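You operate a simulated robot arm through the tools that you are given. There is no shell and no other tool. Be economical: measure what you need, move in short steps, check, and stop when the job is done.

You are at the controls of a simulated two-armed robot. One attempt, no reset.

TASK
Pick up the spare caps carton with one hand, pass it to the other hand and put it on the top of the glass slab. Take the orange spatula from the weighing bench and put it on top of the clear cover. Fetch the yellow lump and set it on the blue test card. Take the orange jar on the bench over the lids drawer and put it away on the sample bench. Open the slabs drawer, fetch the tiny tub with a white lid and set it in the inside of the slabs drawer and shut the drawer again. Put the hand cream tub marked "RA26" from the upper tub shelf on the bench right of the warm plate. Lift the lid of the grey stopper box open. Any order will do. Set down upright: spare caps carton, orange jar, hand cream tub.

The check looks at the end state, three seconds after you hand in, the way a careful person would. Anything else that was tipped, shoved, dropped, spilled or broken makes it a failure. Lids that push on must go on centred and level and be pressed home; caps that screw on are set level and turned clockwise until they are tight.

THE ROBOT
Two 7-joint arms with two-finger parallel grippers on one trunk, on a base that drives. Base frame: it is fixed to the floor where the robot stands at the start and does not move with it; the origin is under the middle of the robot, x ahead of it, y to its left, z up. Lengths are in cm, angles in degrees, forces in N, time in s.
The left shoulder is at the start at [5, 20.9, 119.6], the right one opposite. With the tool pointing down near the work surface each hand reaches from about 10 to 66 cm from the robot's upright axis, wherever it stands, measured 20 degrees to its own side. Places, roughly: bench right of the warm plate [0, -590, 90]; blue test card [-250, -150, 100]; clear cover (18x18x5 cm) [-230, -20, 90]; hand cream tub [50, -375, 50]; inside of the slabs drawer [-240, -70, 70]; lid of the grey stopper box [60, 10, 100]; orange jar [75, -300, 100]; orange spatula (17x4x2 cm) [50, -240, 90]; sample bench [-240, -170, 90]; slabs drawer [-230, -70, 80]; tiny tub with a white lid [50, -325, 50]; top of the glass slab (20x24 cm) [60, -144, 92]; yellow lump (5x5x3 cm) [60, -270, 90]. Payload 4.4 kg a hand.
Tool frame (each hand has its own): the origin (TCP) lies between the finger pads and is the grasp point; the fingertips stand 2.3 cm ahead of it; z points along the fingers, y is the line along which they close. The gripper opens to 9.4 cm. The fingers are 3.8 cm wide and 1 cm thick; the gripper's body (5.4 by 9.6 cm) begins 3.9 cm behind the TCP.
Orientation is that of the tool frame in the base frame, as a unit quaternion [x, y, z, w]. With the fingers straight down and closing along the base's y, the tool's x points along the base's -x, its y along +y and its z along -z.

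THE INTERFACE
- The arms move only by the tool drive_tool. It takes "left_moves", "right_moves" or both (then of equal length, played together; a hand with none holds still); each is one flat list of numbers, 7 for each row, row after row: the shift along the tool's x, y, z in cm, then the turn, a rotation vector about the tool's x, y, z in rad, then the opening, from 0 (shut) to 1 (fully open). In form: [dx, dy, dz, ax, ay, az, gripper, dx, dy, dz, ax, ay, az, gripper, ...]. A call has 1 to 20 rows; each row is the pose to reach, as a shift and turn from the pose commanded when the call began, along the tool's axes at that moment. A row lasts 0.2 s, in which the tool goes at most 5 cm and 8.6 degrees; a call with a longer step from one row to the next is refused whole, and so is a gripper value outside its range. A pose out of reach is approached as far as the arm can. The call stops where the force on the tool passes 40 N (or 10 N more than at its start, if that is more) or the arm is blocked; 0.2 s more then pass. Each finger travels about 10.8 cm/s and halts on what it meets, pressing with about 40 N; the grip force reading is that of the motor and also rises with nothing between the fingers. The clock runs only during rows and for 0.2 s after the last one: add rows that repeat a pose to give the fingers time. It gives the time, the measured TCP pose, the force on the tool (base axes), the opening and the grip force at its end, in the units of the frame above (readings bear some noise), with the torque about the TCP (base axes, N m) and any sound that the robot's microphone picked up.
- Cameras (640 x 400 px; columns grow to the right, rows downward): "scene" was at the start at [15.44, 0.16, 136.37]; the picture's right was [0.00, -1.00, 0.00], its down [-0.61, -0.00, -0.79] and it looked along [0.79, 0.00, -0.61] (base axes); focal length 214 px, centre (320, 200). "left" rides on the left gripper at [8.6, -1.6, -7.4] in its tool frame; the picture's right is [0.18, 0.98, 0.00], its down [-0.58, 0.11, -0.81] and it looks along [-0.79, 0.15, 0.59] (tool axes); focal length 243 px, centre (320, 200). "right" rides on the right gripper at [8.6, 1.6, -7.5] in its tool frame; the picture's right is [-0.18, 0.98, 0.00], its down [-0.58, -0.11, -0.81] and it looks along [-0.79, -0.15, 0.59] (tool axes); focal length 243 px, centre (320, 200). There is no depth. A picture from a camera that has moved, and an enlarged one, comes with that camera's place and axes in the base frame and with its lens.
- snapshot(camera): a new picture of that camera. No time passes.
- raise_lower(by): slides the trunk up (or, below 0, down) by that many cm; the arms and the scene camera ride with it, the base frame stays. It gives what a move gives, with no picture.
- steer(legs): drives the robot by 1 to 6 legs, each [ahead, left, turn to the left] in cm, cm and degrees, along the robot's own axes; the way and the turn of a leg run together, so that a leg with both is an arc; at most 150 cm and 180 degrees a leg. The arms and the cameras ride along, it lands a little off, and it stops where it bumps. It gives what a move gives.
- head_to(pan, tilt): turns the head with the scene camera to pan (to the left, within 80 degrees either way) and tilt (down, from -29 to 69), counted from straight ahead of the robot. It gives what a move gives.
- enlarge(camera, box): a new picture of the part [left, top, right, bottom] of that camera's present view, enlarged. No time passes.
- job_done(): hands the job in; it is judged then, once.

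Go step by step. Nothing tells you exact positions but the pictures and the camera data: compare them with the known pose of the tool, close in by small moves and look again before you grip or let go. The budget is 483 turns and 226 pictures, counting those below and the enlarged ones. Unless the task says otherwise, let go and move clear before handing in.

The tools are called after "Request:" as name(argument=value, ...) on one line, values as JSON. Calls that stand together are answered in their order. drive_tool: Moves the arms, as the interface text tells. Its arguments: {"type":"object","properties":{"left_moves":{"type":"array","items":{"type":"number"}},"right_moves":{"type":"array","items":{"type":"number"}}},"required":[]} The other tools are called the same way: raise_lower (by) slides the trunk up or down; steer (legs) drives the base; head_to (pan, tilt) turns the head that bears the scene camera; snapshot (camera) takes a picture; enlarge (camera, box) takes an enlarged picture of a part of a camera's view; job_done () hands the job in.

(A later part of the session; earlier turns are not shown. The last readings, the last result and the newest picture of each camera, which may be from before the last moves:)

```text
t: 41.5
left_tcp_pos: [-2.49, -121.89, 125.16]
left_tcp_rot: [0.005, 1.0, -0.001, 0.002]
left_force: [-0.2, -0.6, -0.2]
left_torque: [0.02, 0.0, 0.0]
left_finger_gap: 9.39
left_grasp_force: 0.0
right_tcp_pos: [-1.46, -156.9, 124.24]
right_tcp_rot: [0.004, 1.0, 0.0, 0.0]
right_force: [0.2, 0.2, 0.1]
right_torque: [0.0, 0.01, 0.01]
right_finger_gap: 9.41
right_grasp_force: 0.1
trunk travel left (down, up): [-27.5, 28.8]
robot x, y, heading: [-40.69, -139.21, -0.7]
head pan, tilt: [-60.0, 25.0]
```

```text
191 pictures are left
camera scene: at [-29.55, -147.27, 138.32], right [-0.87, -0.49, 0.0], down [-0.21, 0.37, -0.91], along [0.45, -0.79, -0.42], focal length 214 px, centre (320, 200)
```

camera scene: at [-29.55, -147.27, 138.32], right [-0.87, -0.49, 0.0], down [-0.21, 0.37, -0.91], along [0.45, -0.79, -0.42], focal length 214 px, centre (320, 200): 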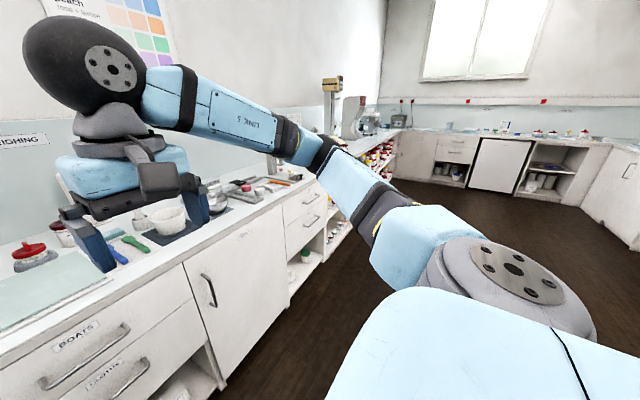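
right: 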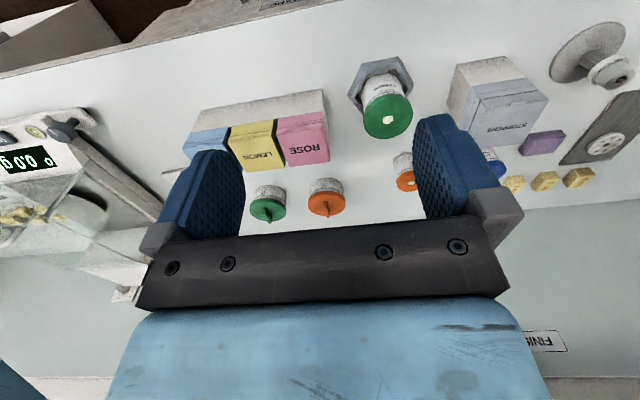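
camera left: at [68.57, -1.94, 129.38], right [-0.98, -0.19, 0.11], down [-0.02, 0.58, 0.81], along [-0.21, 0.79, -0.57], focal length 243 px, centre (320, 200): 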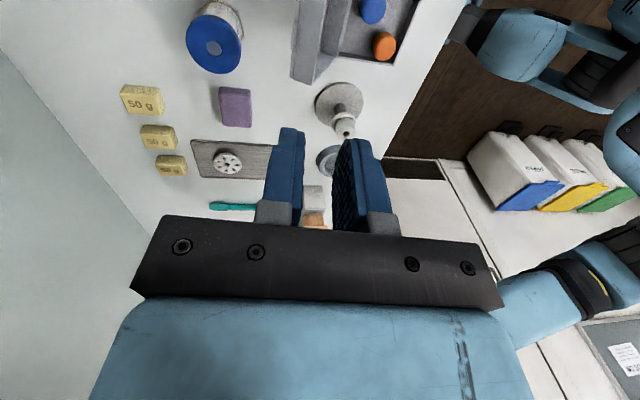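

Request:
head_to(pan=0, tilt=40)

Request:
enlarge(camera="scene", box=[260, 160, 420, 260])

Request:
enlarge(camera="scene", box=[20, 170, 180, 270])

Request:
enlarge(camera="scene", box=[240, 110, 440, 235])

```text
t: 42.8
left_tcp_pos: [-2.45, -122.02, 125.13]
left_tcp_rot: [0.005, 1.0, 0.0, 0.002]
left_force: [-0.3, -0.1, 0.2]
left_torque: [0.0, 0.01, 0.0]
left_finger_gap: 9.39
left_grasp_force: 0.1
right_tcp_pos: [-1.32, -156.92, 124.3]
right_tcp_rot: [0.005, 1.0, 0.0, 0.0]
right_force: [-0.8, 1.4, 0.4]
right_torque: [0.02, 0.0, 0.01]
right_finger_gap: 9.41
right_grasp_force: 0.0
trunk travel left (down, up): [-27.5, 28.8]
robot x, y, heading: [-40.71, -139.4, -0.5]
head pan, tilt: [0.0, 40.0]
```

```text
4.00 times, centred on (340, 210) of scene
camera zoom: at [-25.59, -139.34, 135.99], right [-0.01, -1.0, 0.0], down [-0.64, 0.01, -0.77], along [0.77, -0.01, -0.64], focal length 858 px, centre (240, 160)
```

zoom: 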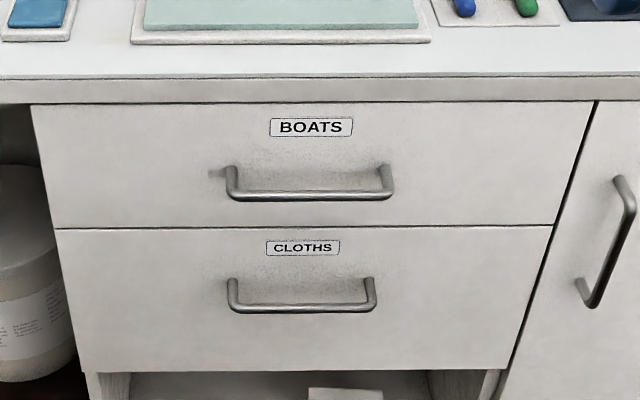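

```text
4.00 times, centred on (100, 220) of scene
camera zoom: at [-25.59, -139.34, 135.99], right [-0.01, -1.0, 0.0], down [-0.64, 0.01, -0.77], along [0.77, -0.01, -0.64], focal length 858 px, centre (1200, 120)
```

zoom: 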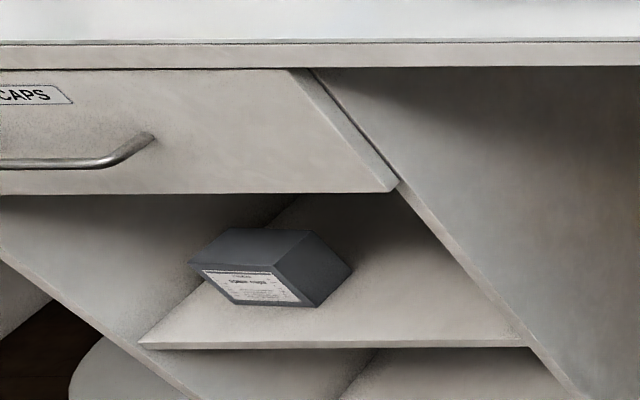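

```text
3.20 times, centred on (340, 172) of scene
camera zoom: at [-25.59, -139.34, 135.99], right [-0.01, -1.0, 0.0], down [-0.64, 0.01, -0.77], along [0.77, -0.01, -0.64], focal length 686 px, centre (256, 288)
```

zoom: 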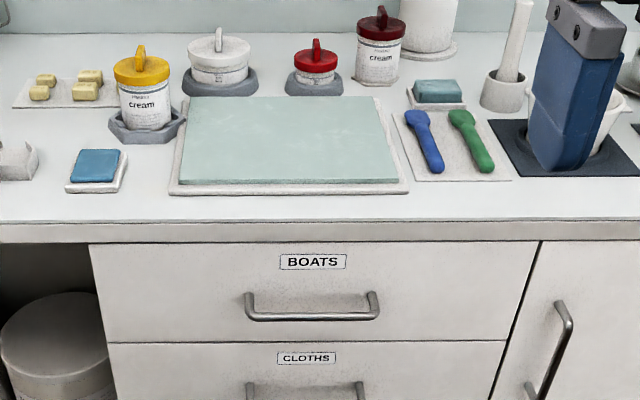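

Request:
enlarge(camera="scene", box=[68, 226, 100, 246])

Request:
enlarge(camera="scene", box=[280, 240, 376, 300])

```text
16.00 times, centred on (84, 236) of scene
camera zoom: at [-25.59, -139.34, 135.99], right [-0.01, -1.0, 0.0], down [-0.64, 0.01, -0.77], along [0.77, -0.01, -0.64], focal length 3432 px, centre (4096, -376)
```

zoom: 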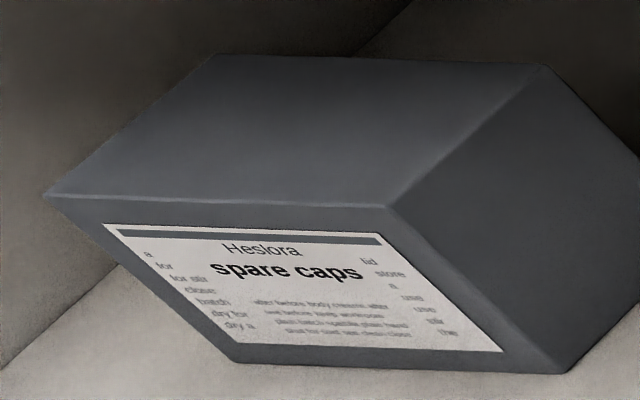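

```text
6.67 times, centred on (328, 270) of scene
camera zoom: at [-25.59, -139.34, 135.99], right [-0.01, -1.0, 0.0], down [-0.64, 0.01, -0.77], along [0.77, -0.01, -0.64], focal length 1430 px, centre (267, -267)
```

zoom: 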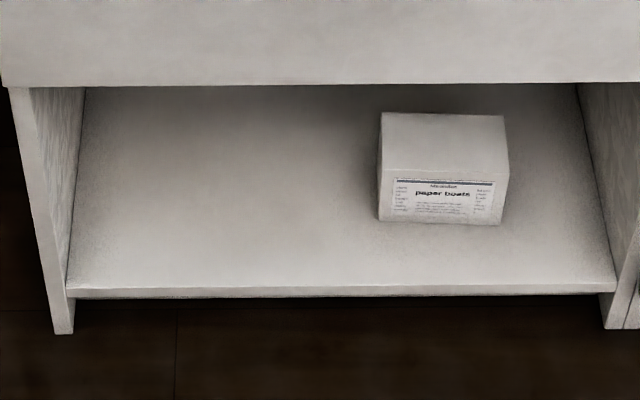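

The spare caps carton sits on the shelf under the CAPS drawer near y≈-12. I drive back there and look from lower down.

Request:
steer(legs=[[0, 127, 0.5]])

Request:
raise_lower(by=-27)

Request:
snapshot(camera="scene")

```text
t: 54.2
left_tcp_pos: [-2.97, 6.29, 125.16]
left_tcp_rot: [-0.006, 1.0, 0.001, 0.001]
left_force: [0.3, 0.0, 0.4]
left_torque: [-0.02, 0.02, -0.02]
left_finger_gap: 9.42
left_grasp_force: 0.1
right_tcp_pos: [-1.11, -28.74, 124.37]
right_tcp_rot: [-0.006, 1.0, 0.0, -0.001]
right_force: [0.3, 0.7, 0.1]
right_torque: [0.03, -0.03, 0.01]
right_finger_gap: 9.4
right_grasp_force: 0.1
trunk travel left (down, up): [-27.5, 28.8]
robot x, y, heading: [-40.97, -11.65, 0.5]
head pan, tilt: [0.0, 40.0]
```

```text
t: 56.9
left_tcp_pos: [-3.08, 6.21, 98.12]
left_tcp_rot: [-0.006, 1.0, 0.0, 0.002]
left_force: [0.4, -1.0, -0.6]
left_torque: [0.03, 0.0, -0.01]
left_finger_gap: 9.41
left_grasp_force: 0.2
right_tcp_pos: [-1.18, -28.64, 97.39]
right_tcp_rot: [-0.006, 1.0, 0.001, 0.0]
right_force: [-0.1, 1.0, 0.1]
right_torque: [-0.02, 0.03, -0.03]
right_finger_gap: 9.41
right_grasp_force: 0.1
trunk travel left (down, up): [-0.5, 55.8]
robot x, y, heading: [-40.96, -12.45, 1.0]
head pan, tilt: [0.0, 40.0]
```

```text
185 pictures are left
camera scene: at [-25.78, -11.7, 108.99], right [0.01, -1.0, 0.0], down [-0.64, -0.01, -0.77], along [0.77, 0.01, -0.64], focal length 214 px, centre (320, 200)
```

scene: 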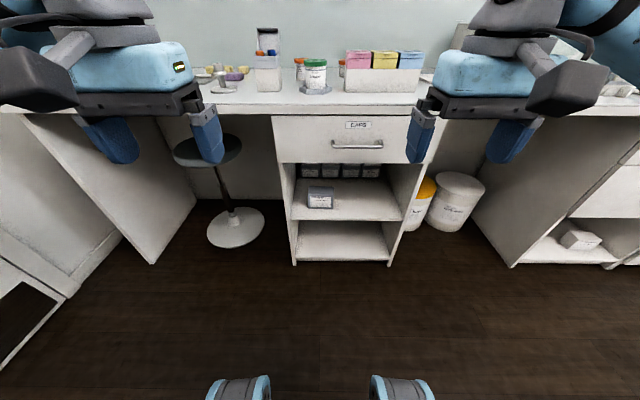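

Request:
enlarge(camera="scene", box=[272, 150, 432, 250])

Request:
enlarge(camera="scene", box=[288, 175, 352, 215])

```text
4.00 times, centred on (352, 200) of scene
camera zoom: at [-25.78, -11.7, 108.99], right [0.01, -1.0, 0.0], down [-0.64, -0.01, -0.77], along [0.77, 0.01, -0.64], focal length 858 px, centre (192, 200)
```

zoom: 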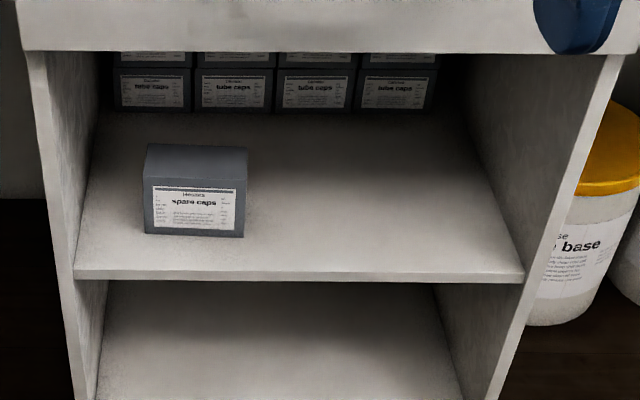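

```text
10.00 times, centred on (320, 195) of scene
camera zoom: at [-25.78, -11.7, 108.99], right [0.01, -1.0, 0.0], down [-0.64, -0.01, -0.77], along [0.77, 0.01, -0.64], focal length 2145 px, centre (320, 250)
```

zoom: 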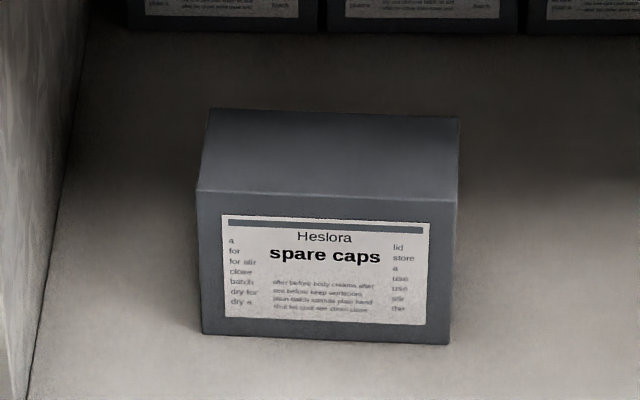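

The carton is about 11.6 wide, 6 deep, 8.8 tall, standing ~6 cm behind the shelf edge. I'll grip it across its depth with the right hand coming in from the right, so I first try that wrist posture in free space.

Request:
drive_tool(right_moves=[0, 0, 1, 0, 0, 0.14, 1, 0, 0, 2, 0, 0, 0.28, 1, 0, 0, 3, 0, 0, 0.42, 1, 0, 0, 4, 0, 0, 0.56, 1, 0, 0, 5, 0, 0, 0.7, 1, 0, 0, 6, 0, 0, 0.84, 1, 0, 0, 7, 0, 0, 0.98, 1, 0, 0, 8, 0, 0, 1.12, 1, 0, 0, 9, 0, 0, 1.26, 1, 0, 0, 10, 0, 0, 1.4, 1, 0, 0, 11, 0, 0, 1.54, 1, 0, 0, 12, 0, 0, 1.571, 1, 0, 0, 12, 0, 0, 1.571, 1])

Request:
drive_tool(right_moves=[0, 0, 2, 0, 0.14, 0, 1, 0, 0, 4, 0, 0.28, 0, 1, 0, 0, 6, 0, 0.42, 0, 1, 0, 0, 8, 0, 0.56, 0, 1, 0, 0, 10, 0, 0.7, 0, 1, 0, 0, 12, 0, 0.84, 0, 1, 0, 0, 14, 0, 0.98, 0, 1, 0, 0, 16, 0, 1.1, 0, 1, 0, 0, 18, 0, 1.1, 0, 1, 0, 0, 20, 0, 1.1, 0, 1, 0, 0, 20, 0, 1.1, 0, 1])

Request:
snapshot(camera="scene")

```text
t: 59.7
left_tcp_pos: [-2.99, 6.27, 98.18]
left_tcp_rot: [-0.006, 1.0, 0.0, 0.002]
left_force: [-0.5, -0.5, 0.9]
left_torque: [0.02, -0.01, -0.01]
left_finger_gap: 9.43
left_grasp_force: 0.0
right_tcp_pos: [-1.08, -28.66, 85.22]
right_tcp_rot: [0.703, 0.711, -0.001, 0.001]
right_force: [0.0, 0.7, 0.1]
right_torque: [0.02, 0.01, -0.03]
right_finger_gap: 9.39
right_grasp_force: 0.0
trunk travel left (down, up): [-0.5, 55.8]
robot x, y, heading: [-41.03, -11.88, 0.7]
head pan, tilt: [0.0, 40.0]
```

```text
t: 62.1
left_tcp_pos: [-3.05, 6.25, 98.13]
left_tcp_rot: [-0.006, 1.0, 0.0, 0.002]
left_force: [0.9, 0.3, 0.5]
left_torque: [0.05, 0.02, 0.03]
left_finger_gap: 9.4
left_grasp_force: 0.0
right_tcp_pos: [-1.14, -28.6, 65.4]
right_tcp_rot: [0.599, 0.607, 0.367, -0.372]
right_force: [0.3, -0.1, 0.1]
right_torque: [0.02, -0.02, -0.01]
right_finger_gap: 9.42
right_grasp_force: 0.1
trunk travel left (down, up): [-0.5, 55.8]
robot x, y, heading: [-41.04, -11.69, 1.0]
head pan, tilt: [0.0, 40.0]
```

```text
182 pictures are left
camera scene: at [-25.76, -11.71, 108.99], right [0.01, -1.0, 0.0], down [-0.64, -0.01, -0.77], along [0.77, 0.01, -0.64], focal length 214 px, centre (320, 200)
```

scene: 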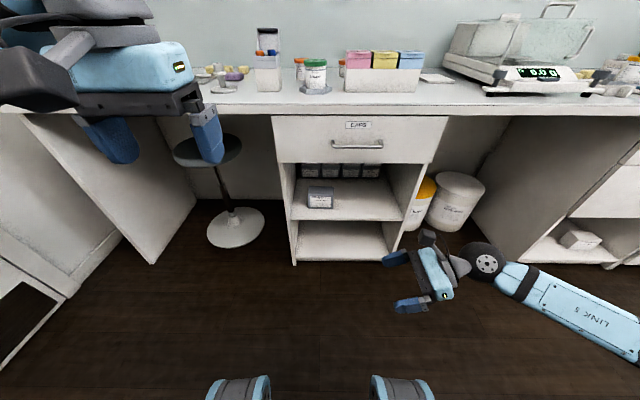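

The posture works. I pre-shape the right arm at the needed height in free space and lift the left arm out of the way.

Request:
drive_tool(right_moves=[-2.2, 1.75, 2.3, 0, 0, 0, 1, -4.4, 3.5, 4.7, 0, 0, 0, 1, -6.6, 5.25, 7, 0, 0, 0, 1, -8.8, 7, 9.3, 0, 0, 0, 1, -11, 8.75, 11.7, 0, 0, 0, 1, -13.1, 10.5, 14, 0, 0, 0, 1, -13.1, 10.5, 14, 0, 0, 0, 1], left_moves=[1.5, 0, -3, 0, 0, 0, 1, 3, 0, -6, 0, 0, 0, 1, 4.5, 0, -9, 0, 0, 0, 1, 6, 0, -12, 0, 0, 0, 1, 7, 0, -15, 0, 0, 0, 1, 8, 0, -17, 0, 0, 0, 1, 8, 0, -17, 0, 0, 0, 1])

Request:
snapshot(camera="scene")

Request:
snapshot(camera="right")

```text
t: 63.7
left_tcp_pos: [-11.16, 6.15, 115.01]
left_tcp_rot: [-0.006, 1.0, 0.0, 0.002]
left_force: [-0.1, -0.7, 0.0]
left_torque: [0.05, 0.0, -0.01]
left_finger_gap: 9.41
left_grasp_force: 0.1
right_tcp_pos: [9.35, -21.97, 47.32]
right_tcp_rot: [0.599, 0.607, 0.368, -0.371]
right_force: [-0.3, -0.1, 0.5]
right_torque: [-0.01, 0.02, 0.02]
right_finger_gap: 9.41
right_grasp_force: 0.0
trunk travel left (down, up): [-0.5, 55.8]
robot x, y, heading: [-41.16, -12.07, 0.9]
head pan, tilt: [0.0, 40.0]
```

```text
181 pictures are left
camera scene: at [-25.77, -11.71, 108.99], right [0.01, -1.0, 0.0], down [-0.64, -0.01, -0.77], along [0.77, 0.01, -0.64], focal length 214 px, centre (320, 200)
```

scene: 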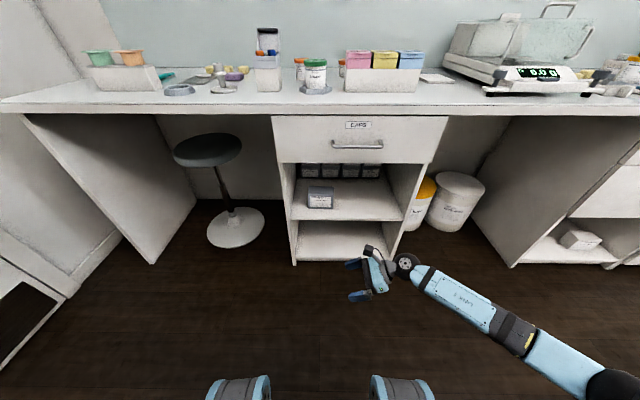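

```text
180 pictures are left
camera right: at [11.12, -24.64, 58.24], right [0.98, -0.07, -0.16], down [-0.1, -0.98, -0.15], along [-0.15, 0.17, -0.97], focal length 243 px, centre (320, 200)
```

right: 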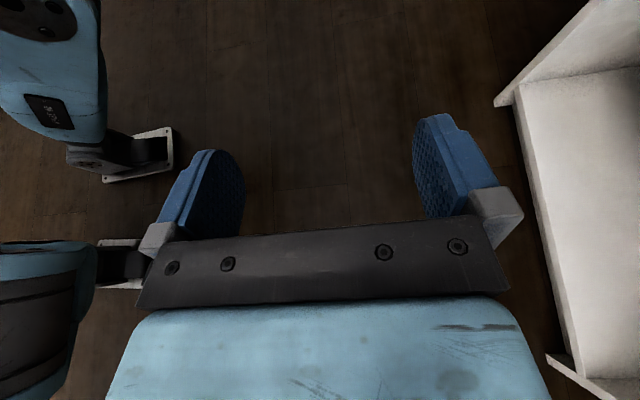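

Request:
drive_tool(right_moves=[2.2, 2, 4.4, 0, 0, 0, 1, 4.5, 4, 8.9, 0, 0, 0, 1, 4.5, 4, 8.9, 0, 0, 0, 1])

Request:
snapshot(camera="scene")

```text
refused: row 1 steps farther than a row can; nothing moved
```

```text
179 pictures are left
camera scene: at [-25.77, -11.71, 108.99], right [0.01, -1.0, 0.0], down [-0.64, -0.01, -0.77], along [0.77, 0.01, -0.64], focal length 214 px, centre (320, 200)
```

scene: 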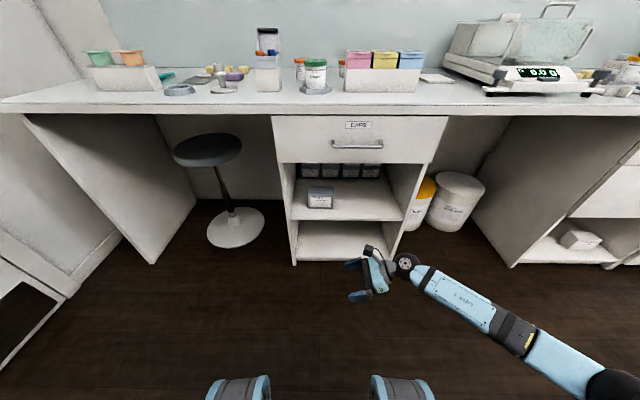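

Request:
drive_tool(right_moves=[1.5, 1.4, 3, 0, 0, 0, 1, 3, 2.8, 6, 0, 0, 0, 1, 4.5, 4, 8.9, 0, 0, 0, 1, 4.5, 4, 8.9, 0, 0, 0, 1])

Request:
snapshot(camera="scene")

```text
t: 64.7
left_tcp_pos: [-10.99, 6.08, 115.05]
left_tcp_rot: [-0.006, 1.0, 0.0, 0.001]
left_force: [0.0, -0.3, -0.7]
left_torque: [0.04, 0.02, 0.0]
left_finger_gap: 9.41
left_grasp_force: 0.1
right_tcp_pos: [13.17, -11.82, 47.16]
right_tcp_rot: [0.599, 0.607, 0.367, -0.372]
right_force: [0.5, -0.4, 0.1]
right_torque: [0.01, -0.02, 0.01]
right_finger_gap: 9.41
right_grasp_force: 0.0
trunk travel left (down, up): [-0.5, 55.8]
robot x, y, heading: [-41.13, -12.23, 0.7]
head pan, tilt: [0.0, 40.0]
```

```text
178 pictures are left
camera scene: at [-25.77, -11.71, 108.99], right [0.01, -1.0, 0.0], down [-0.64, -0.01, -0.77], along [0.77, 0.01, -0.64], focal length 214 px, centre (320, 200)
```

scene: 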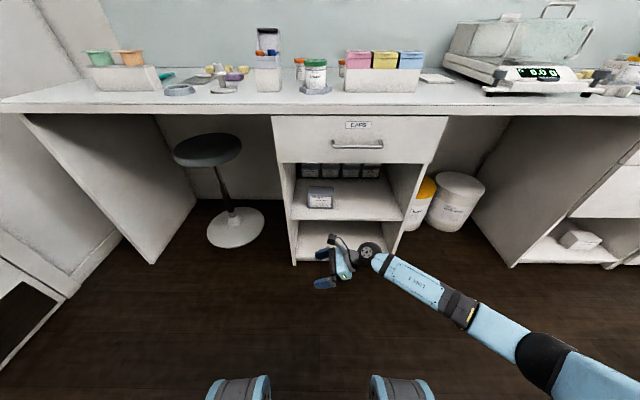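

Request:
drive_tool(right_moves=[0, 0, 0, 0, 0.12, 0, 1, 0, 0, 0, 0, 0.12, 0, 1])

Request:
steer(legs=[[0, -10.2, -0.8], [26, 0, 0]])

Request:
snapshot(camera="right")

Request:
snapshot(camera="scene")

```text
t: 65.3
left_tcp_pos: [-11.14, 6.15, 115.1]
left_tcp_rot: [-0.006, 1.0, -0.001, 0.002]
left_force: [0.3, 0.1, 0.2]
left_torque: [0.02, -0.04, -0.03]
left_finger_gap: 9.39
left_grasp_force: 0.1
right_tcp_pos: [13.25, -12.02, 47.18]
right_tcp_rot: [0.576, 0.583, 0.403, -0.408]
right_force: [-0.2, 0.8, 0.6]
right_torque: [0.01, 0.0, -0.02]
right_finger_gap: 9.39
right_grasp_force: 0.1
trunk travel left (down, up): [-0.5, 55.8]
robot x, y, heading: [-41.49, -11.82, 0.8]
head pan, tilt: [0.0, 40.0]
```

```text
t: 68.3
left_tcp_pos: [15.27, -4.58, 115.11]
left_tcp_rot: [0.002, 1.0, 0.001, 0.002]
left_force: [1.1, 0.2, 0.3]
left_torque: [0.01, -0.01, 0.01]
left_finger_gap: 9.41
left_grasp_force: 0.1
right_tcp_pos: [39.17, -22.97, 47.39]
right_tcp_rot: [0.581, 0.579, 0.405, -0.404]
right_force: [0.1, 0.2, -0.1]
right_torque: [-0.03, 0.02, -0.01]
right_finger_gap: 9.4
right_grasp_force: 0.1
trunk travel left (down, up): [-0.5, 55.8]
robot x, y, heading: [-15.23, -22.22, -0.3]
head pan, tilt: [0.0, 40.0]
```

```text
177 pictures are left
camera right: at [40.94, -27.0, 57.81], right [0.98, -0.07, -0.17], down [-0.11, -0.96, -0.27], along [-0.15, 0.28, -0.95], focal length 243 px, centre (320, 200)
```

right: 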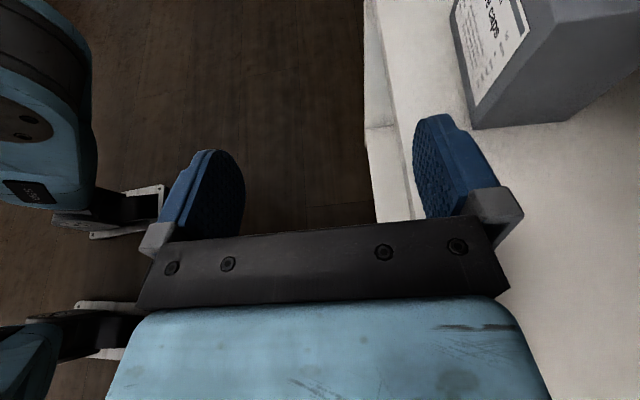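

```text
176 pictures are left
camera scene: at [0.23, -22.15, 108.98], right [0.0, -1.0, 0.0], down [-0.64, 0.0, -0.77], along [0.77, 0.0, -0.64], focal length 214 px, centre (320, 200)
```

scene: 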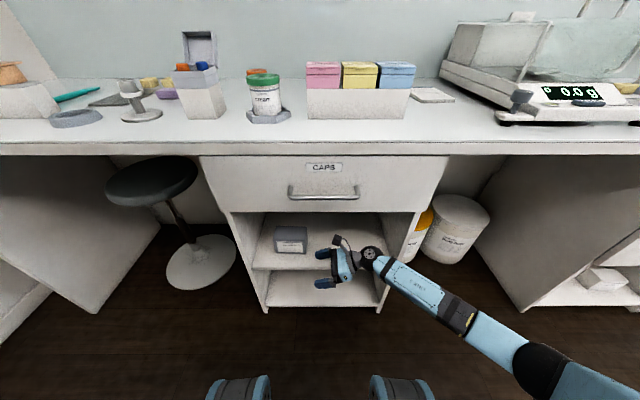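

Request:
steer(legs=[[8, 0, 0.3]])

Request:
snapshot(camera="scene")

Request:
snapshot(camera="right")

```text
t: 69.4
left_tcp_pos: [23.23, -4.39, 115.1]
left_tcp_rot: [-0.002, 1.0, 0.0, 0.002]
left_force: [-0.1, -0.4, -0.2]
left_torque: [0.0, 0.03, -0.01]
left_finger_gap: 9.38
left_grasp_force: 0.0
right_tcp_pos: [47.2, -22.66, 47.18]
right_tcp_rot: [0.579, 0.58, 0.404, -0.406]
right_force: [-0.5, -0.3, 0.7]
right_torque: [0.04, 0.02, 0.03]
right_finger_gap: 9.38
right_grasp_force: 0.0
trunk travel left (down, up): [-0.5, 55.8]
robot x, y, heading: [-6.83, -22.46, 0.3]
head pan, tilt: [0.0, 40.0]
```

```text
175 pictures are left
camera scene: at [8.21, -22.07, 108.98], right [0.0, -1.0, 0.0], down [-0.64, 0.0, -0.77], along [0.77, 0.0, -0.64], focal length 214 px, centre (320, 200)
```

scene: 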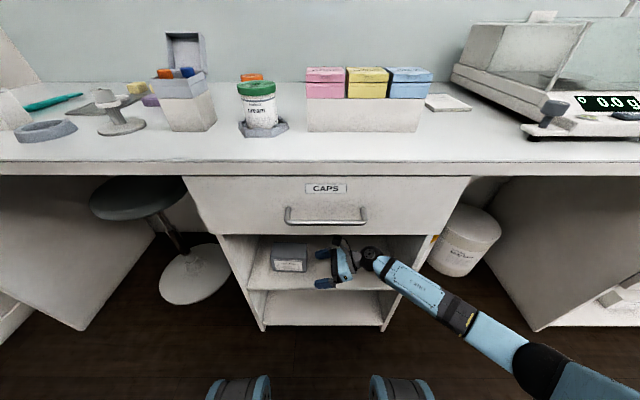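

```text
174 pictures are left
camera right: at [48.93, -26.71, 57.79], right [0.98, -0.06, -0.17], down [-0.11, -0.96, -0.27], along [-0.15, 0.28, -0.95], focal length 243 px, centre (320, 200)
```

right: 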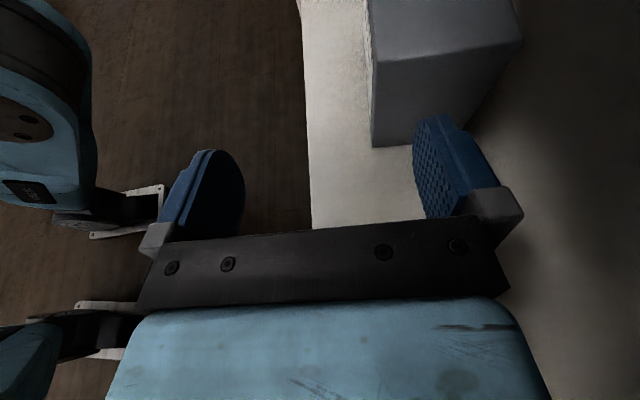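

Request:
steer(legs=[[5.5, 0, -0.2]])

Request:
snapshot(camera="right")

```text
t: 70.4
left_tcp_pos: [28.01, -4.46, 115.1]
left_tcp_rot: [0.001, 1.0, 0.0, 0.002]
left_force: [0.7, 0.4, 0.0]
left_torque: [0.01, 0.0, -0.04]
left_finger_gap: 9.39
left_grasp_force: 0.0
right_tcp_pos: [50.93, -22.18, 46.86]
right_tcp_rot: [0.577, 0.58, 0.402, -0.412]
right_force: [0.2, -0.2, -0.3]
right_torque: [0.02, 0.0, 0.06]
right_finger_gap: 9.39
right_grasp_force: 0.0
trunk travel left (down, up): [-0.5, 55.8]
robot x, y, heading: [-2.63, -21.82, -0.3]
head pan, tilt: [0.0, 40.0]
stopped in leg 1: the robot was blocked; the commanded pose is now the measured one
```

```text
173 pictures are left
camera right: at [52.75, -26.25, 57.46], right [0.98, -0.05, -0.18], down [-0.1, -0.96, -0.27], along [-0.16, 0.29, -0.94], focal length 243 px, centre (320, 200)
```

right: 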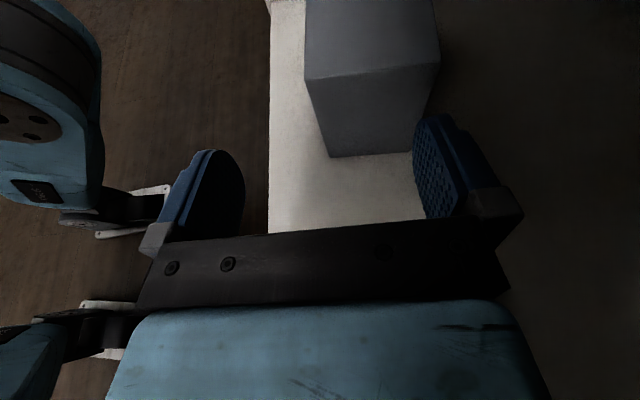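

Request:
snapshot(camera="scene")

Request:
enlarge(camera="scene", box=[240, 180, 560, 380])

```text
172 pictures are left
camera scene: at [12.9, -22.11, 108.98], right [0.0, -1.0, 0.0], down [-0.64, 0.0, -0.77], along [0.77, 0.0, -0.64], focal length 214 px, centre (320, 200)
```

scene: 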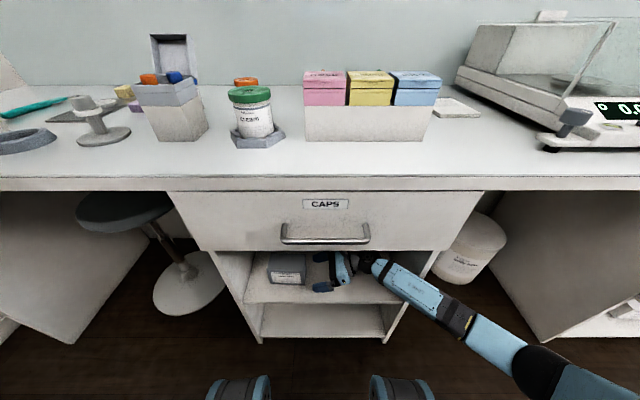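

```text
2.00 times, centred on (400, 280) of scene
camera zoom: at [12.9, -22.11, 108.98], right [0.0, -1.0, 0.0], down [-0.64, 0.0, -0.77], along [0.77, 0.0, -0.64], focal length 429 px, centre (160, 40)
```

zoom: 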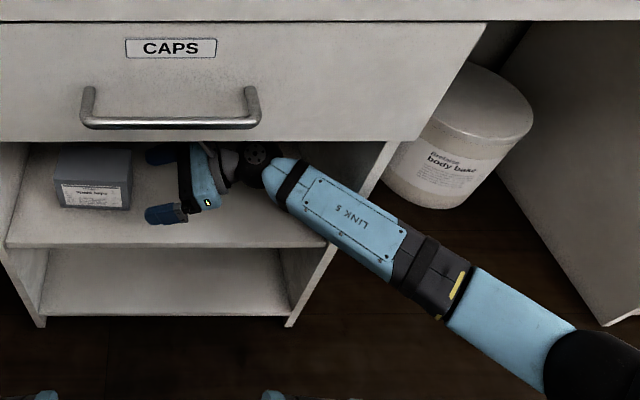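

The forearm touched the right side wall of the cabinet. I back out, shift the robot left so the forearm comes in straighter, and re-pose the arm.

Request:
steer(legs=[[-20, 0, 0.3], [0, 14, 0]])

Request:
snapshot(camera="scene")

```text
t: 73.5
left_tcp_pos: [7.86, 9.47, 115.16]
left_tcp_rot: [-0.002, 1.0, -0.001, 0.002]
left_force: [-0.5, 1.3, 0.5]
left_torque: [0.05, 0.03, -0.03]
left_finger_gap: 9.4
left_grasp_force: 0.0
right_tcp_pos: [30.96, -8.09, 46.92]
right_tcp_rot: [0.574, 0.583, 0.399, -0.414]
right_force: [-0.7, 1.2, 0.3]
right_torque: [-0.02, 0.0, 0.0]
right_finger_gap: 9.4
right_grasp_force: 0.1
trunk travel left (down, up): [-0.5, 55.8]
robot x, y, heading: [-22.4, -8.19, 0.3]
head pan, tilt: [0.0, 40.0]
```

```text
170 pictures are left
camera scene: at [-7.05, -8.13, 108.99], right [0.0, -1.0, 0.0], down [-0.64, 0.0, -0.77], along [0.77, 0.0, -0.64], focal length 214 px, centre (320, 200)
```

scene: 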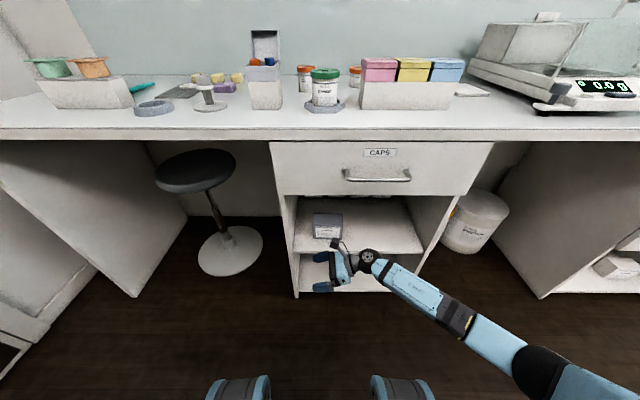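

Request:
drive_tool(right_moves=[-1.2, 0.6, -3.3, 0, 0, 0, 1, -2.3, 1.2, -6.6, 0, 0, 0, 1, -3.5, 1.9, -9.9, 0, 0, 0, 1, -4.6, 2.5, -13.1, 0, 0, 0, 1, -4.6, 2.5, -13.1, 0, 0, 0, 1])

Request:
snapshot(camera="scene")

```text
t: 74.7
left_tcp_pos: [7.84, 9.46, 114.98]
left_tcp_rot: [-0.002, 1.0, 0.001, 0.001]
left_force: [0.2, 0.2, 0.3]
left_torque: [-0.01, 0.02, 0.04]
left_finger_gap: 9.4
left_grasp_force: 0.0
right_tcp_pos: [33.68, -22.04, 46.95]
right_tcp_rot: [0.575, 0.582, 0.4, -0.413]
right_force: [0.2, 0.1, -0.9]
right_torque: [-0.01, 0.02, -0.03]
right_finger_gap: 9.41
right_grasp_force: 0.1
trunk travel left (down, up): [-0.5, 55.8]
robot x, y, heading: [-22.58, -8.18, 0.2]
head pan, tilt: [0.0, 40.0]
```

```text
169 pictures are left
camera scene: at [-7.05, -8.14, 108.99], right [0.0, -1.0, 0.0], down [-0.64, 0.0, -0.77], along [0.77, 0.0, -0.64], focal length 214 px, centre (320, 200)
```

scene: 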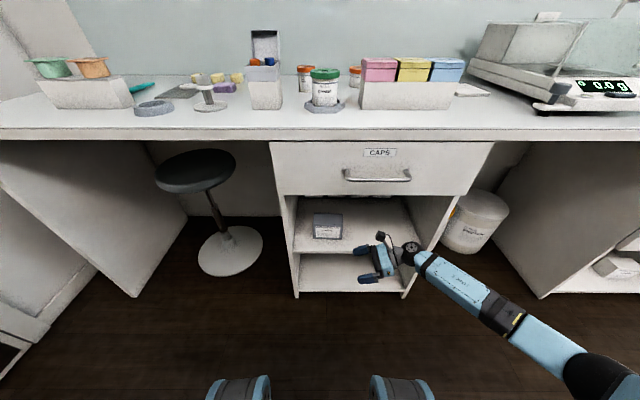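

Request:
steer(legs=[[0, 6, -0.2]])

Request:
drive_tool(right_moves=[-1, 0, -2.8, 0, 0, 0, 1, -2, 0, -5.6, 0, 0, 0, 1, -2, 0, -5.6, 0, 0, 0, 1])

Request:
steer(legs=[[13, 0, 0]])

Request:
snapshot(camera="scene")

Request:
snapshot(camera="right")

```text
t: 75.9
left_tcp_pos: [7.91, 15.46, 115.03]
left_tcp_rot: [-0.001, 1.0, 0.0, 0.002]
left_force: [0.1, 0.3, -0.4]
left_torque: [0.0, 0.01, -0.03]
left_finger_gap: 9.39
left_grasp_force: 0.0
right_tcp_pos: [33.61, -16.26, 47.03]
right_tcp_rot: [0.576, 0.58, 0.401, -0.412]
right_force: [0.3, -0.3, -0.7]
right_torque: [-0.02, 0.0, 0.0]
right_finger_gap: 9.4
right_grasp_force: 0.0
trunk travel left (down, up): [-0.5, 55.8]
robot x, y, heading: [-22.75, -2.5, 0.2]
head pan, tilt: [0.0, 40.0]
```

```text
t: 76.7
left_tcp_pos: [7.89, 15.33, 114.98]
left_tcp_rot: [0.0, 1.0, 0.0, 0.002]
left_force: [0.1, 0.2, -0.1]
left_torque: [0.04, -0.03, 0.0]
left_finger_gap: 9.39
left_grasp_force: 0.1
right_tcp_pos: [33.63, -22.29, 47.12]
right_tcp_rot: [0.575, 0.582, 0.4, -0.413]
right_force: [0.5, 0.1, 0.2]
right_torque: [0.02, 0.01, 0.01]
right_finger_gap: 9.41
right_grasp_force: 0.1
trunk travel left (down, up): [-0.5, 55.8]
robot x, y, heading: [-22.19, -2.51, 0.1]
head pan, tilt: [0.0, 40.0]
```

```text
t: 78.0
left_tcp_pos: [20.96, 15.25, 115.06]
left_tcp_rot: [0.001, 1.0, 0.0, 0.002]
left_force: [-0.3, -0.4, 0.3]
left_torque: [0.0, 0.01, -0.04]
left_finger_gap: 9.4
left_grasp_force: 0.1
right_tcp_pos: [46.53, -22.13, 46.98]
right_tcp_rot: [0.576, 0.581, 0.401, -0.413]
right_force: [0.0, 1.7, -0.3]
right_torque: [0.04, -0.01, 0.03]
right_finger_gap: 9.42
right_grasp_force: 0.1
trunk travel left (down, up): [-0.5, 55.8]
robot x, y, heading: [-9.47, -2.46, -0.2]
head pan, tilt: [0.0, 40.0]
```

```text
168 pictures are left
camera scene: at [5.93, -2.26, 108.98], right [0.0, -1.0, 0.0], down [-0.64, 0.0, -0.77], along [0.77, 0.0, -0.64], focal length 214 px, centre (320, 200)
```

scene: 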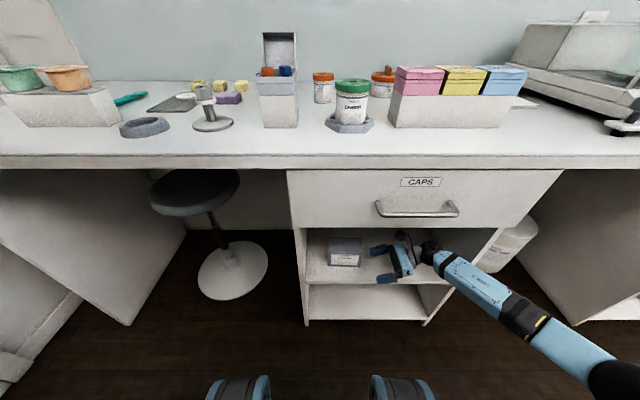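

```text
167 pictures are left
camera right: at [48.53, -26.22, 57.57], right [0.98, -0.05, -0.18], down [-0.1, -0.96, -0.27], along [-0.16, 0.29, -0.94], focal length 243 px, centre (320, 200)
```

right: 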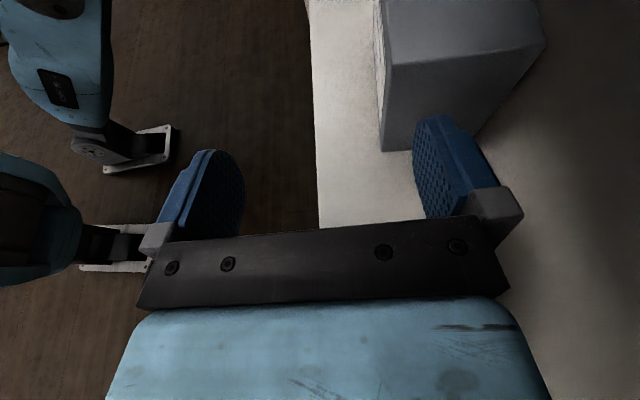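

Request:
steer(legs=[[6.2, 0, 0.1]])

Request:
snapshot(camera="right")

```text
t: 78.9
left_tcp_pos: [27.06, 15.5, 115.02]
left_tcp_rot: [-0.002, 1.0, 0.0, 0.0]
left_force: [-0.2, 0.1, 0.2]
left_torque: [-0.03, -0.01, -0.02]
left_finger_gap: 9.39
left_grasp_force: 0.2
right_tcp_pos: [52.75, -22.19, 46.93]
right_tcp_rot: [0.575, 0.582, 0.4, -0.414]
right_force: [-0.4, -0.3, -0.8]
right_torque: [0.0, 0.03, 0.0]
right_finger_gap: 9.41
right_grasp_force: 0.1
trunk travel left (down, up): [-0.5, 55.8]
robot x, y, heading: [-3.42, -2.53, 0.1]
head pan, tilt: [0.0, 40.0]
```

```text
166 pictures are left
camera right: at [54.73, -26.09, 57.56], right [0.98, -0.05, -0.18], down [-0.1, -0.96, -0.27], along [-0.16, 0.29, -0.94], focal length 243 px, centre (320, 200)
```

right: 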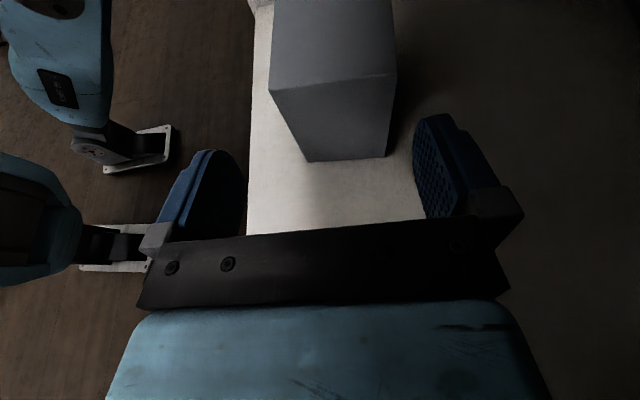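

Request:
drive_tool(right_moves=[0.65, 0, 1.7, 0, 0, 0, 1, 1.3, 0, 3.4, 0, 0, 0, 1, 1.93, 0, 5.1, 0, 0, 0, 1, 1.93, 0, 5.1, 0, 0, 0, 1])

Request:
snapshot(camera="right")

```text
t: 79.9
left_tcp_pos: [26.92, 15.33, 115.07]
left_tcp_rot: [-0.001, 1.0, 0.0, 0.002]
left_force: [-0.1, 0.3, 0.1]
left_torque: [0.01, 0.0, -0.02]
left_finger_gap: 9.44
left_grasp_force: 0.1
right_tcp_pos: [52.7, -16.7, 47.19]
right_tcp_rot: [0.576, 0.581, 0.401, -0.413]
right_force: [0.4, 0.1, 0.1]
right_torque: [-0.03, -0.02, 0.02]
right_finger_gap: 9.37
right_grasp_force: 0.0
trunk travel left (down, up): [-0.5, 55.8]
robot x, y, heading: [-3.53, -2.45, 0.2]
head pan, tilt: [0.0, 40.0]
```

```text
165 pictures are left
camera right: at [54.62, -20.6, 57.68], right [0.98, -0.05, -0.18], down [-0.1, -0.96, -0.27], along [-0.16, 0.28, -0.94], focal length 243 px, centre (320, 200)
```

right: 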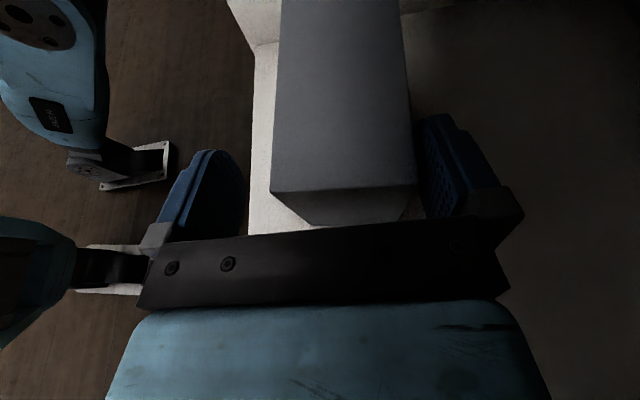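

Request:
drive_tool(right_moves=[0.2, 0.5, 0.7, 0, 0, 0, 1, 0.2, 0.5, 0.7, 0, 0, 0, 0.8, 0.2, 0.5, 0.7, 0, 0, 0, 0.65, 0.2, 0.5, 0.7, 0, 0, 0, 0.5, 0.2, 0.5, 0.7, 0, 0, 0, 0.4, 0.2, 0.5, 0.7, 0, 0, 0, 0.4])

Request:
snapshot(camera="right")

```text
t: 81.3
left_tcp_pos: [27.1, 15.48, 115.12]
left_tcp_rot: [-0.002, 1.0, -0.001, 0.002]
left_force: [-0.7, 0.1, -0.4]
left_torque: [0.0, -0.02, -0.02]
left_finger_gap: 9.42
left_grasp_force: 0.0
right_tcp_pos: [53.24, -15.81, 47.1]
right_tcp_rot: [0.575, 0.582, 0.4, -0.413]
right_force: [1.3, -1.0, 3.5]
right_torque: [0.15, -0.25, -0.18]
right_finger_gap: 6.5
right_grasp_force: 39.8
trunk travel left (down, up): [-0.5, 55.8]
robot x, y, heading: [-3.07, -2.46, 0.4]
head pan, tilt: [0.0, 40.0]
```

```text
164 pictures are left
camera right: at [55.12, -19.9, 57.67], right [0.98, -0.05, -0.18], down [-0.1, -0.96, -0.27], along [-0.16, 0.29, -0.94], focal length 243 px, centre (320, 200)
```

right: 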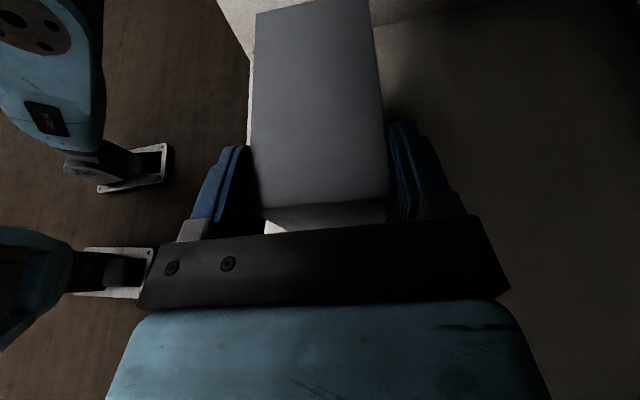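

Gripped (6.5 cm). Lift slightly and check before backing out.

Request:
drive_tool(right_moves=[0.93, 0, -0.35, 0, 0, 0, 0.3, 2.3, 0, -0.9, 0, 0, 0, 0.3, 2.3, 0, -0.9, 0, 0, 0, 0.3])

Request:
snapshot(camera="scene")

```text
t: 82.1
left_tcp_pos: [26.96, 15.42, 114.97]
left_tcp_rot: [-0.002, 1.0, 0.0, 0.001]
left_force: [-0.3, -0.3, -0.7]
left_torque: [0.01, -0.02, 0.03]
left_finger_gap: 9.43
left_grasp_force: 0.1
right_tcp_pos: [53.22, -15.88, 49.58]
right_tcp_rot: [0.576, 0.581, 0.4, -0.412]
right_force: [0.2, -0.3, -2.0]
right_torque: [-0.09, -0.01, -0.02]
right_finger_gap: 6.49
right_grasp_force: 40.0
trunk travel left (down, up): [-0.5, 55.8]
robot x, y, heading: [-2.98, -2.71, 0.0]
head pan, tilt: [0.0, 40.0]
```

```text
163 pictures are left
camera scene: at [12.06, -2.22, 108.98], right [0.0, -1.0, 0.0], down [-0.64, 0.0, -0.77], along [0.77, 0.0, -0.64], focal length 214 px, centre (320, 200)
```

scene: 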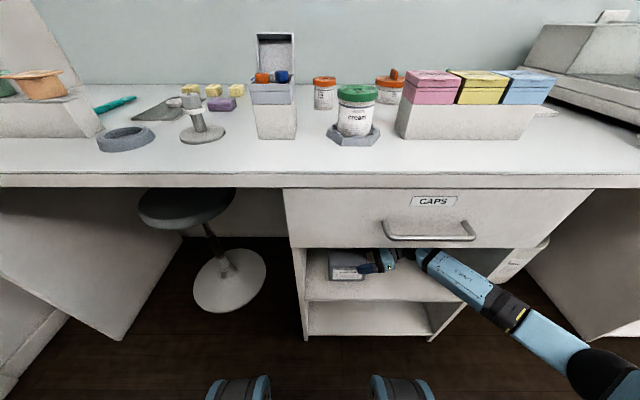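

Request:
steer(legs=[[-45, 0, 0]])

Request:
raise_lower(by=27)

Request:
snapshot(camera="scene")

Request:
snapshot(camera="right")

```text
t: 84.9
left_tcp_pos: [-18.13, 15.37, 115.05]
left_tcp_rot: [-0.003, 1.0, 0.001, 0.002]
left_force: [0.3, -0.6, -0.4]
left_torque: [0.0, 0.0, -0.01]
left_finger_gap: 9.39
left_grasp_force: 0.0
right_tcp_pos: [8.24, -15.92, 49.62]
right_tcp_rot: [0.575, 0.582, 0.4, -0.413]
right_force: [0.2, -0.2, -2.7]
right_torque: [-0.11, -0.01, 0.01]
right_finger_gap: 6.46
right_grasp_force: 40.2
trunk travel left (down, up): [-0.5, 55.8]
robot x, y, heading: [-48.31, -2.6, 0.3]
head pan, tilt: [0.0, 40.0]
```

```text
t: 87.6
left_tcp_pos: [-18.07, 15.25, 142.03]
left_tcp_rot: [-0.004, 1.0, -0.001, 0.0]
left_force: [-0.8, -1.3, -0.2]
left_torque: [-0.01, 0.03, -0.01]
left_finger_gap: 9.4
left_grasp_force: 0.1
right_tcp_pos: [8.25, -15.95, 76.45]
right_tcp_rot: [0.574, 0.583, 0.399, -0.414]
right_force: [-0.5, 0.2, -3.0]
right_torque: [-0.09, 0.04, 0.0]
right_finger_gap: 6.48
right_grasp_force: 40.1
trunk travel left (down, up): [-27.5, 28.8]
robot x, y, heading: [-48.39, -2.5, 0.4]
head pan, tilt: [0.0, 40.0]
```

```text
162 pictures are left
camera scene: at [-32.91, -2.35, 135.98], right [0.01, -1.0, 0.0], down [-0.64, 0.0, -0.77], along [0.77, 0.0, -0.64], focal length 214 px, centre (320, 200)
```

scene: 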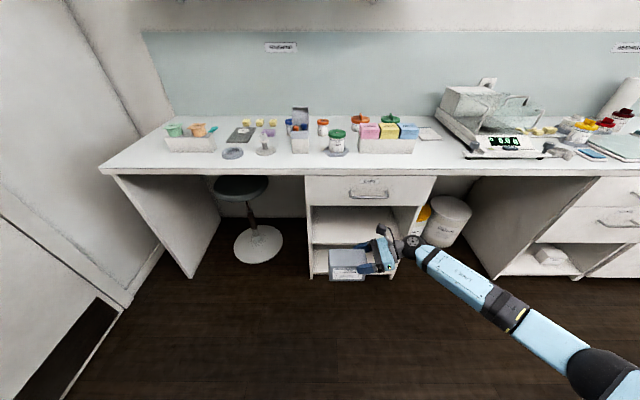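

```text
161 pictures are left
camera right: at [10.21, -19.94, 87.03], right [0.98, -0.04, -0.18], down [-0.09, -0.96, -0.27], along [-0.16, 0.28, -0.94], focal length 243 px, centre (320, 200)
```

right: 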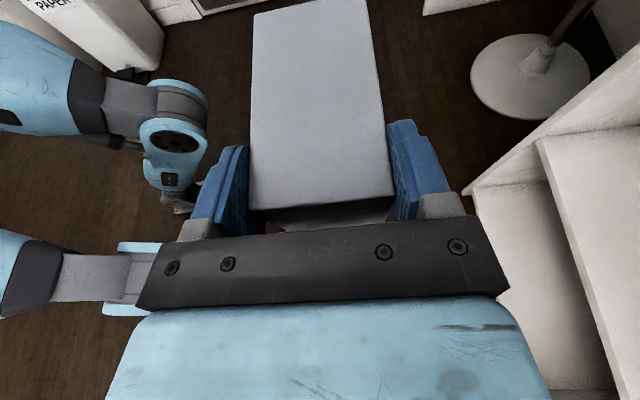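

The carton is held level. I raise it nearer to the middle while the left hand turns to grip the same faces from above.

Request:
drive_tool(right_moves=[1.7, -1, 0, 0, 0, 0, 0.3, 3.3, -2, 0, 0, 0, 0, 0.3, 5, -3, 0, 0, 0, 0, 0.3, 6.6, -4, 0, 0, 0, 0, 0.3, 8.3, -5, 0, 0, 0, 0, 0.3, 10, -6, 0, 0, 0, 0, 0.3, 11.6, -7, 0, 0, 0, 0, 0.3, 13.3, -8, 0, 0, 0, 0, 0.3, 15, -9, 0, 0, 0, 0, 0.3, 16.6, -10, 0, 0, 0, 0, 0.3, 18.3, -11, 0.4, 0, 0, 0, 0.3, 19.8, -11.5, 0.4, 0, 0, 0, 0.3, 19.8, -11.5, 0.4, 0, 0, 0, 0.3], left_moves=[0, 0, 0, 0, 0, 0.14, 1, 0, 0, 0, 0, 0, 0.28, 1, 0, 0, 0, 0, 0, 0.42, 1, 0, 0, 0, 0, 0, 0.56, 1, 0, 0, 0, 0, 0, 0.7, 1, 0, 0, 0, 0, 0, 0.84, 1, 0, 0, 0, 0, 0, 0.98, 1, 0, 0, 0, 0, 0, 1.12, 1, 0, 0, 0, 0, 0, 1.26, 1, 0, 0, 0, 0, 0, 1.4, 1, 0, 0, 0, 0, 0, 1.54, 1, 0, 0, 0, 0, 0, 1.571, 1, 0, 0, 0, 0, 0, 1.571, 1])

Request:
snapshot(camera="scene")

Request:
snapshot(camera="left")

```text
t: 90.4
left_tcp_pos: [-18.5, 14.74, 141.64]
left_tcp_rot: [0.705, 0.709, -0.001, 0.002]
left_force: [-0.1, -0.7, 0.2]
left_torque: [-0.02, -0.02, 0.02]
left_finger_gap: 9.41
left_grasp_force: 0.0
left hand out of reach, approached as far as the arm can: row 12, 13
right_tcp_pos: [-3.05, -9.03, 95.1]
right_tcp_rot: [0.574, 0.583, 0.399, -0.414]
right_force: [0.0, -0.2, -2.4]
right_torque: [-0.11, -0.01, 0.0]
right_finger_gap: 6.49
right_grasp_force: 39.9
trunk travel left (down, up): [-27.5, 28.8]
robot x, y, heading: [-48.41, -2.75, 0.4]
head pan, tilt: [0.0, 40.0]
```

```text
160 pictures are left
camera scene: at [-32.94, -2.34, 135.99], right [0.01, -1.0, 0.0], down [-0.64, 0.0, -0.77], along [0.77, 0.0, -0.64], focal length 214 px, centre (320, 200)
```

scene: 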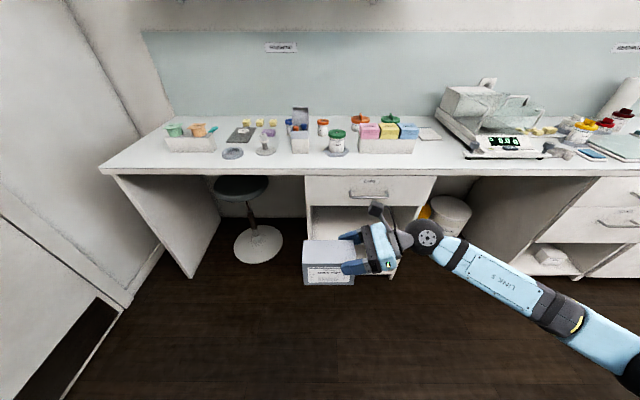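

```text
159 pictures are left
camera left: at [-20.22, 23.45, 149.11], right [0.98, 0.19, 0.0], down [0.11, -0.58, 0.81], along [0.16, -0.79, -0.59], focal length 243 px, centre (320, 200)
```

left: 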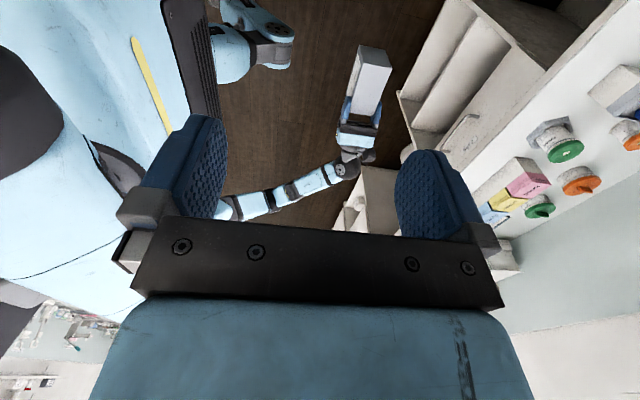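

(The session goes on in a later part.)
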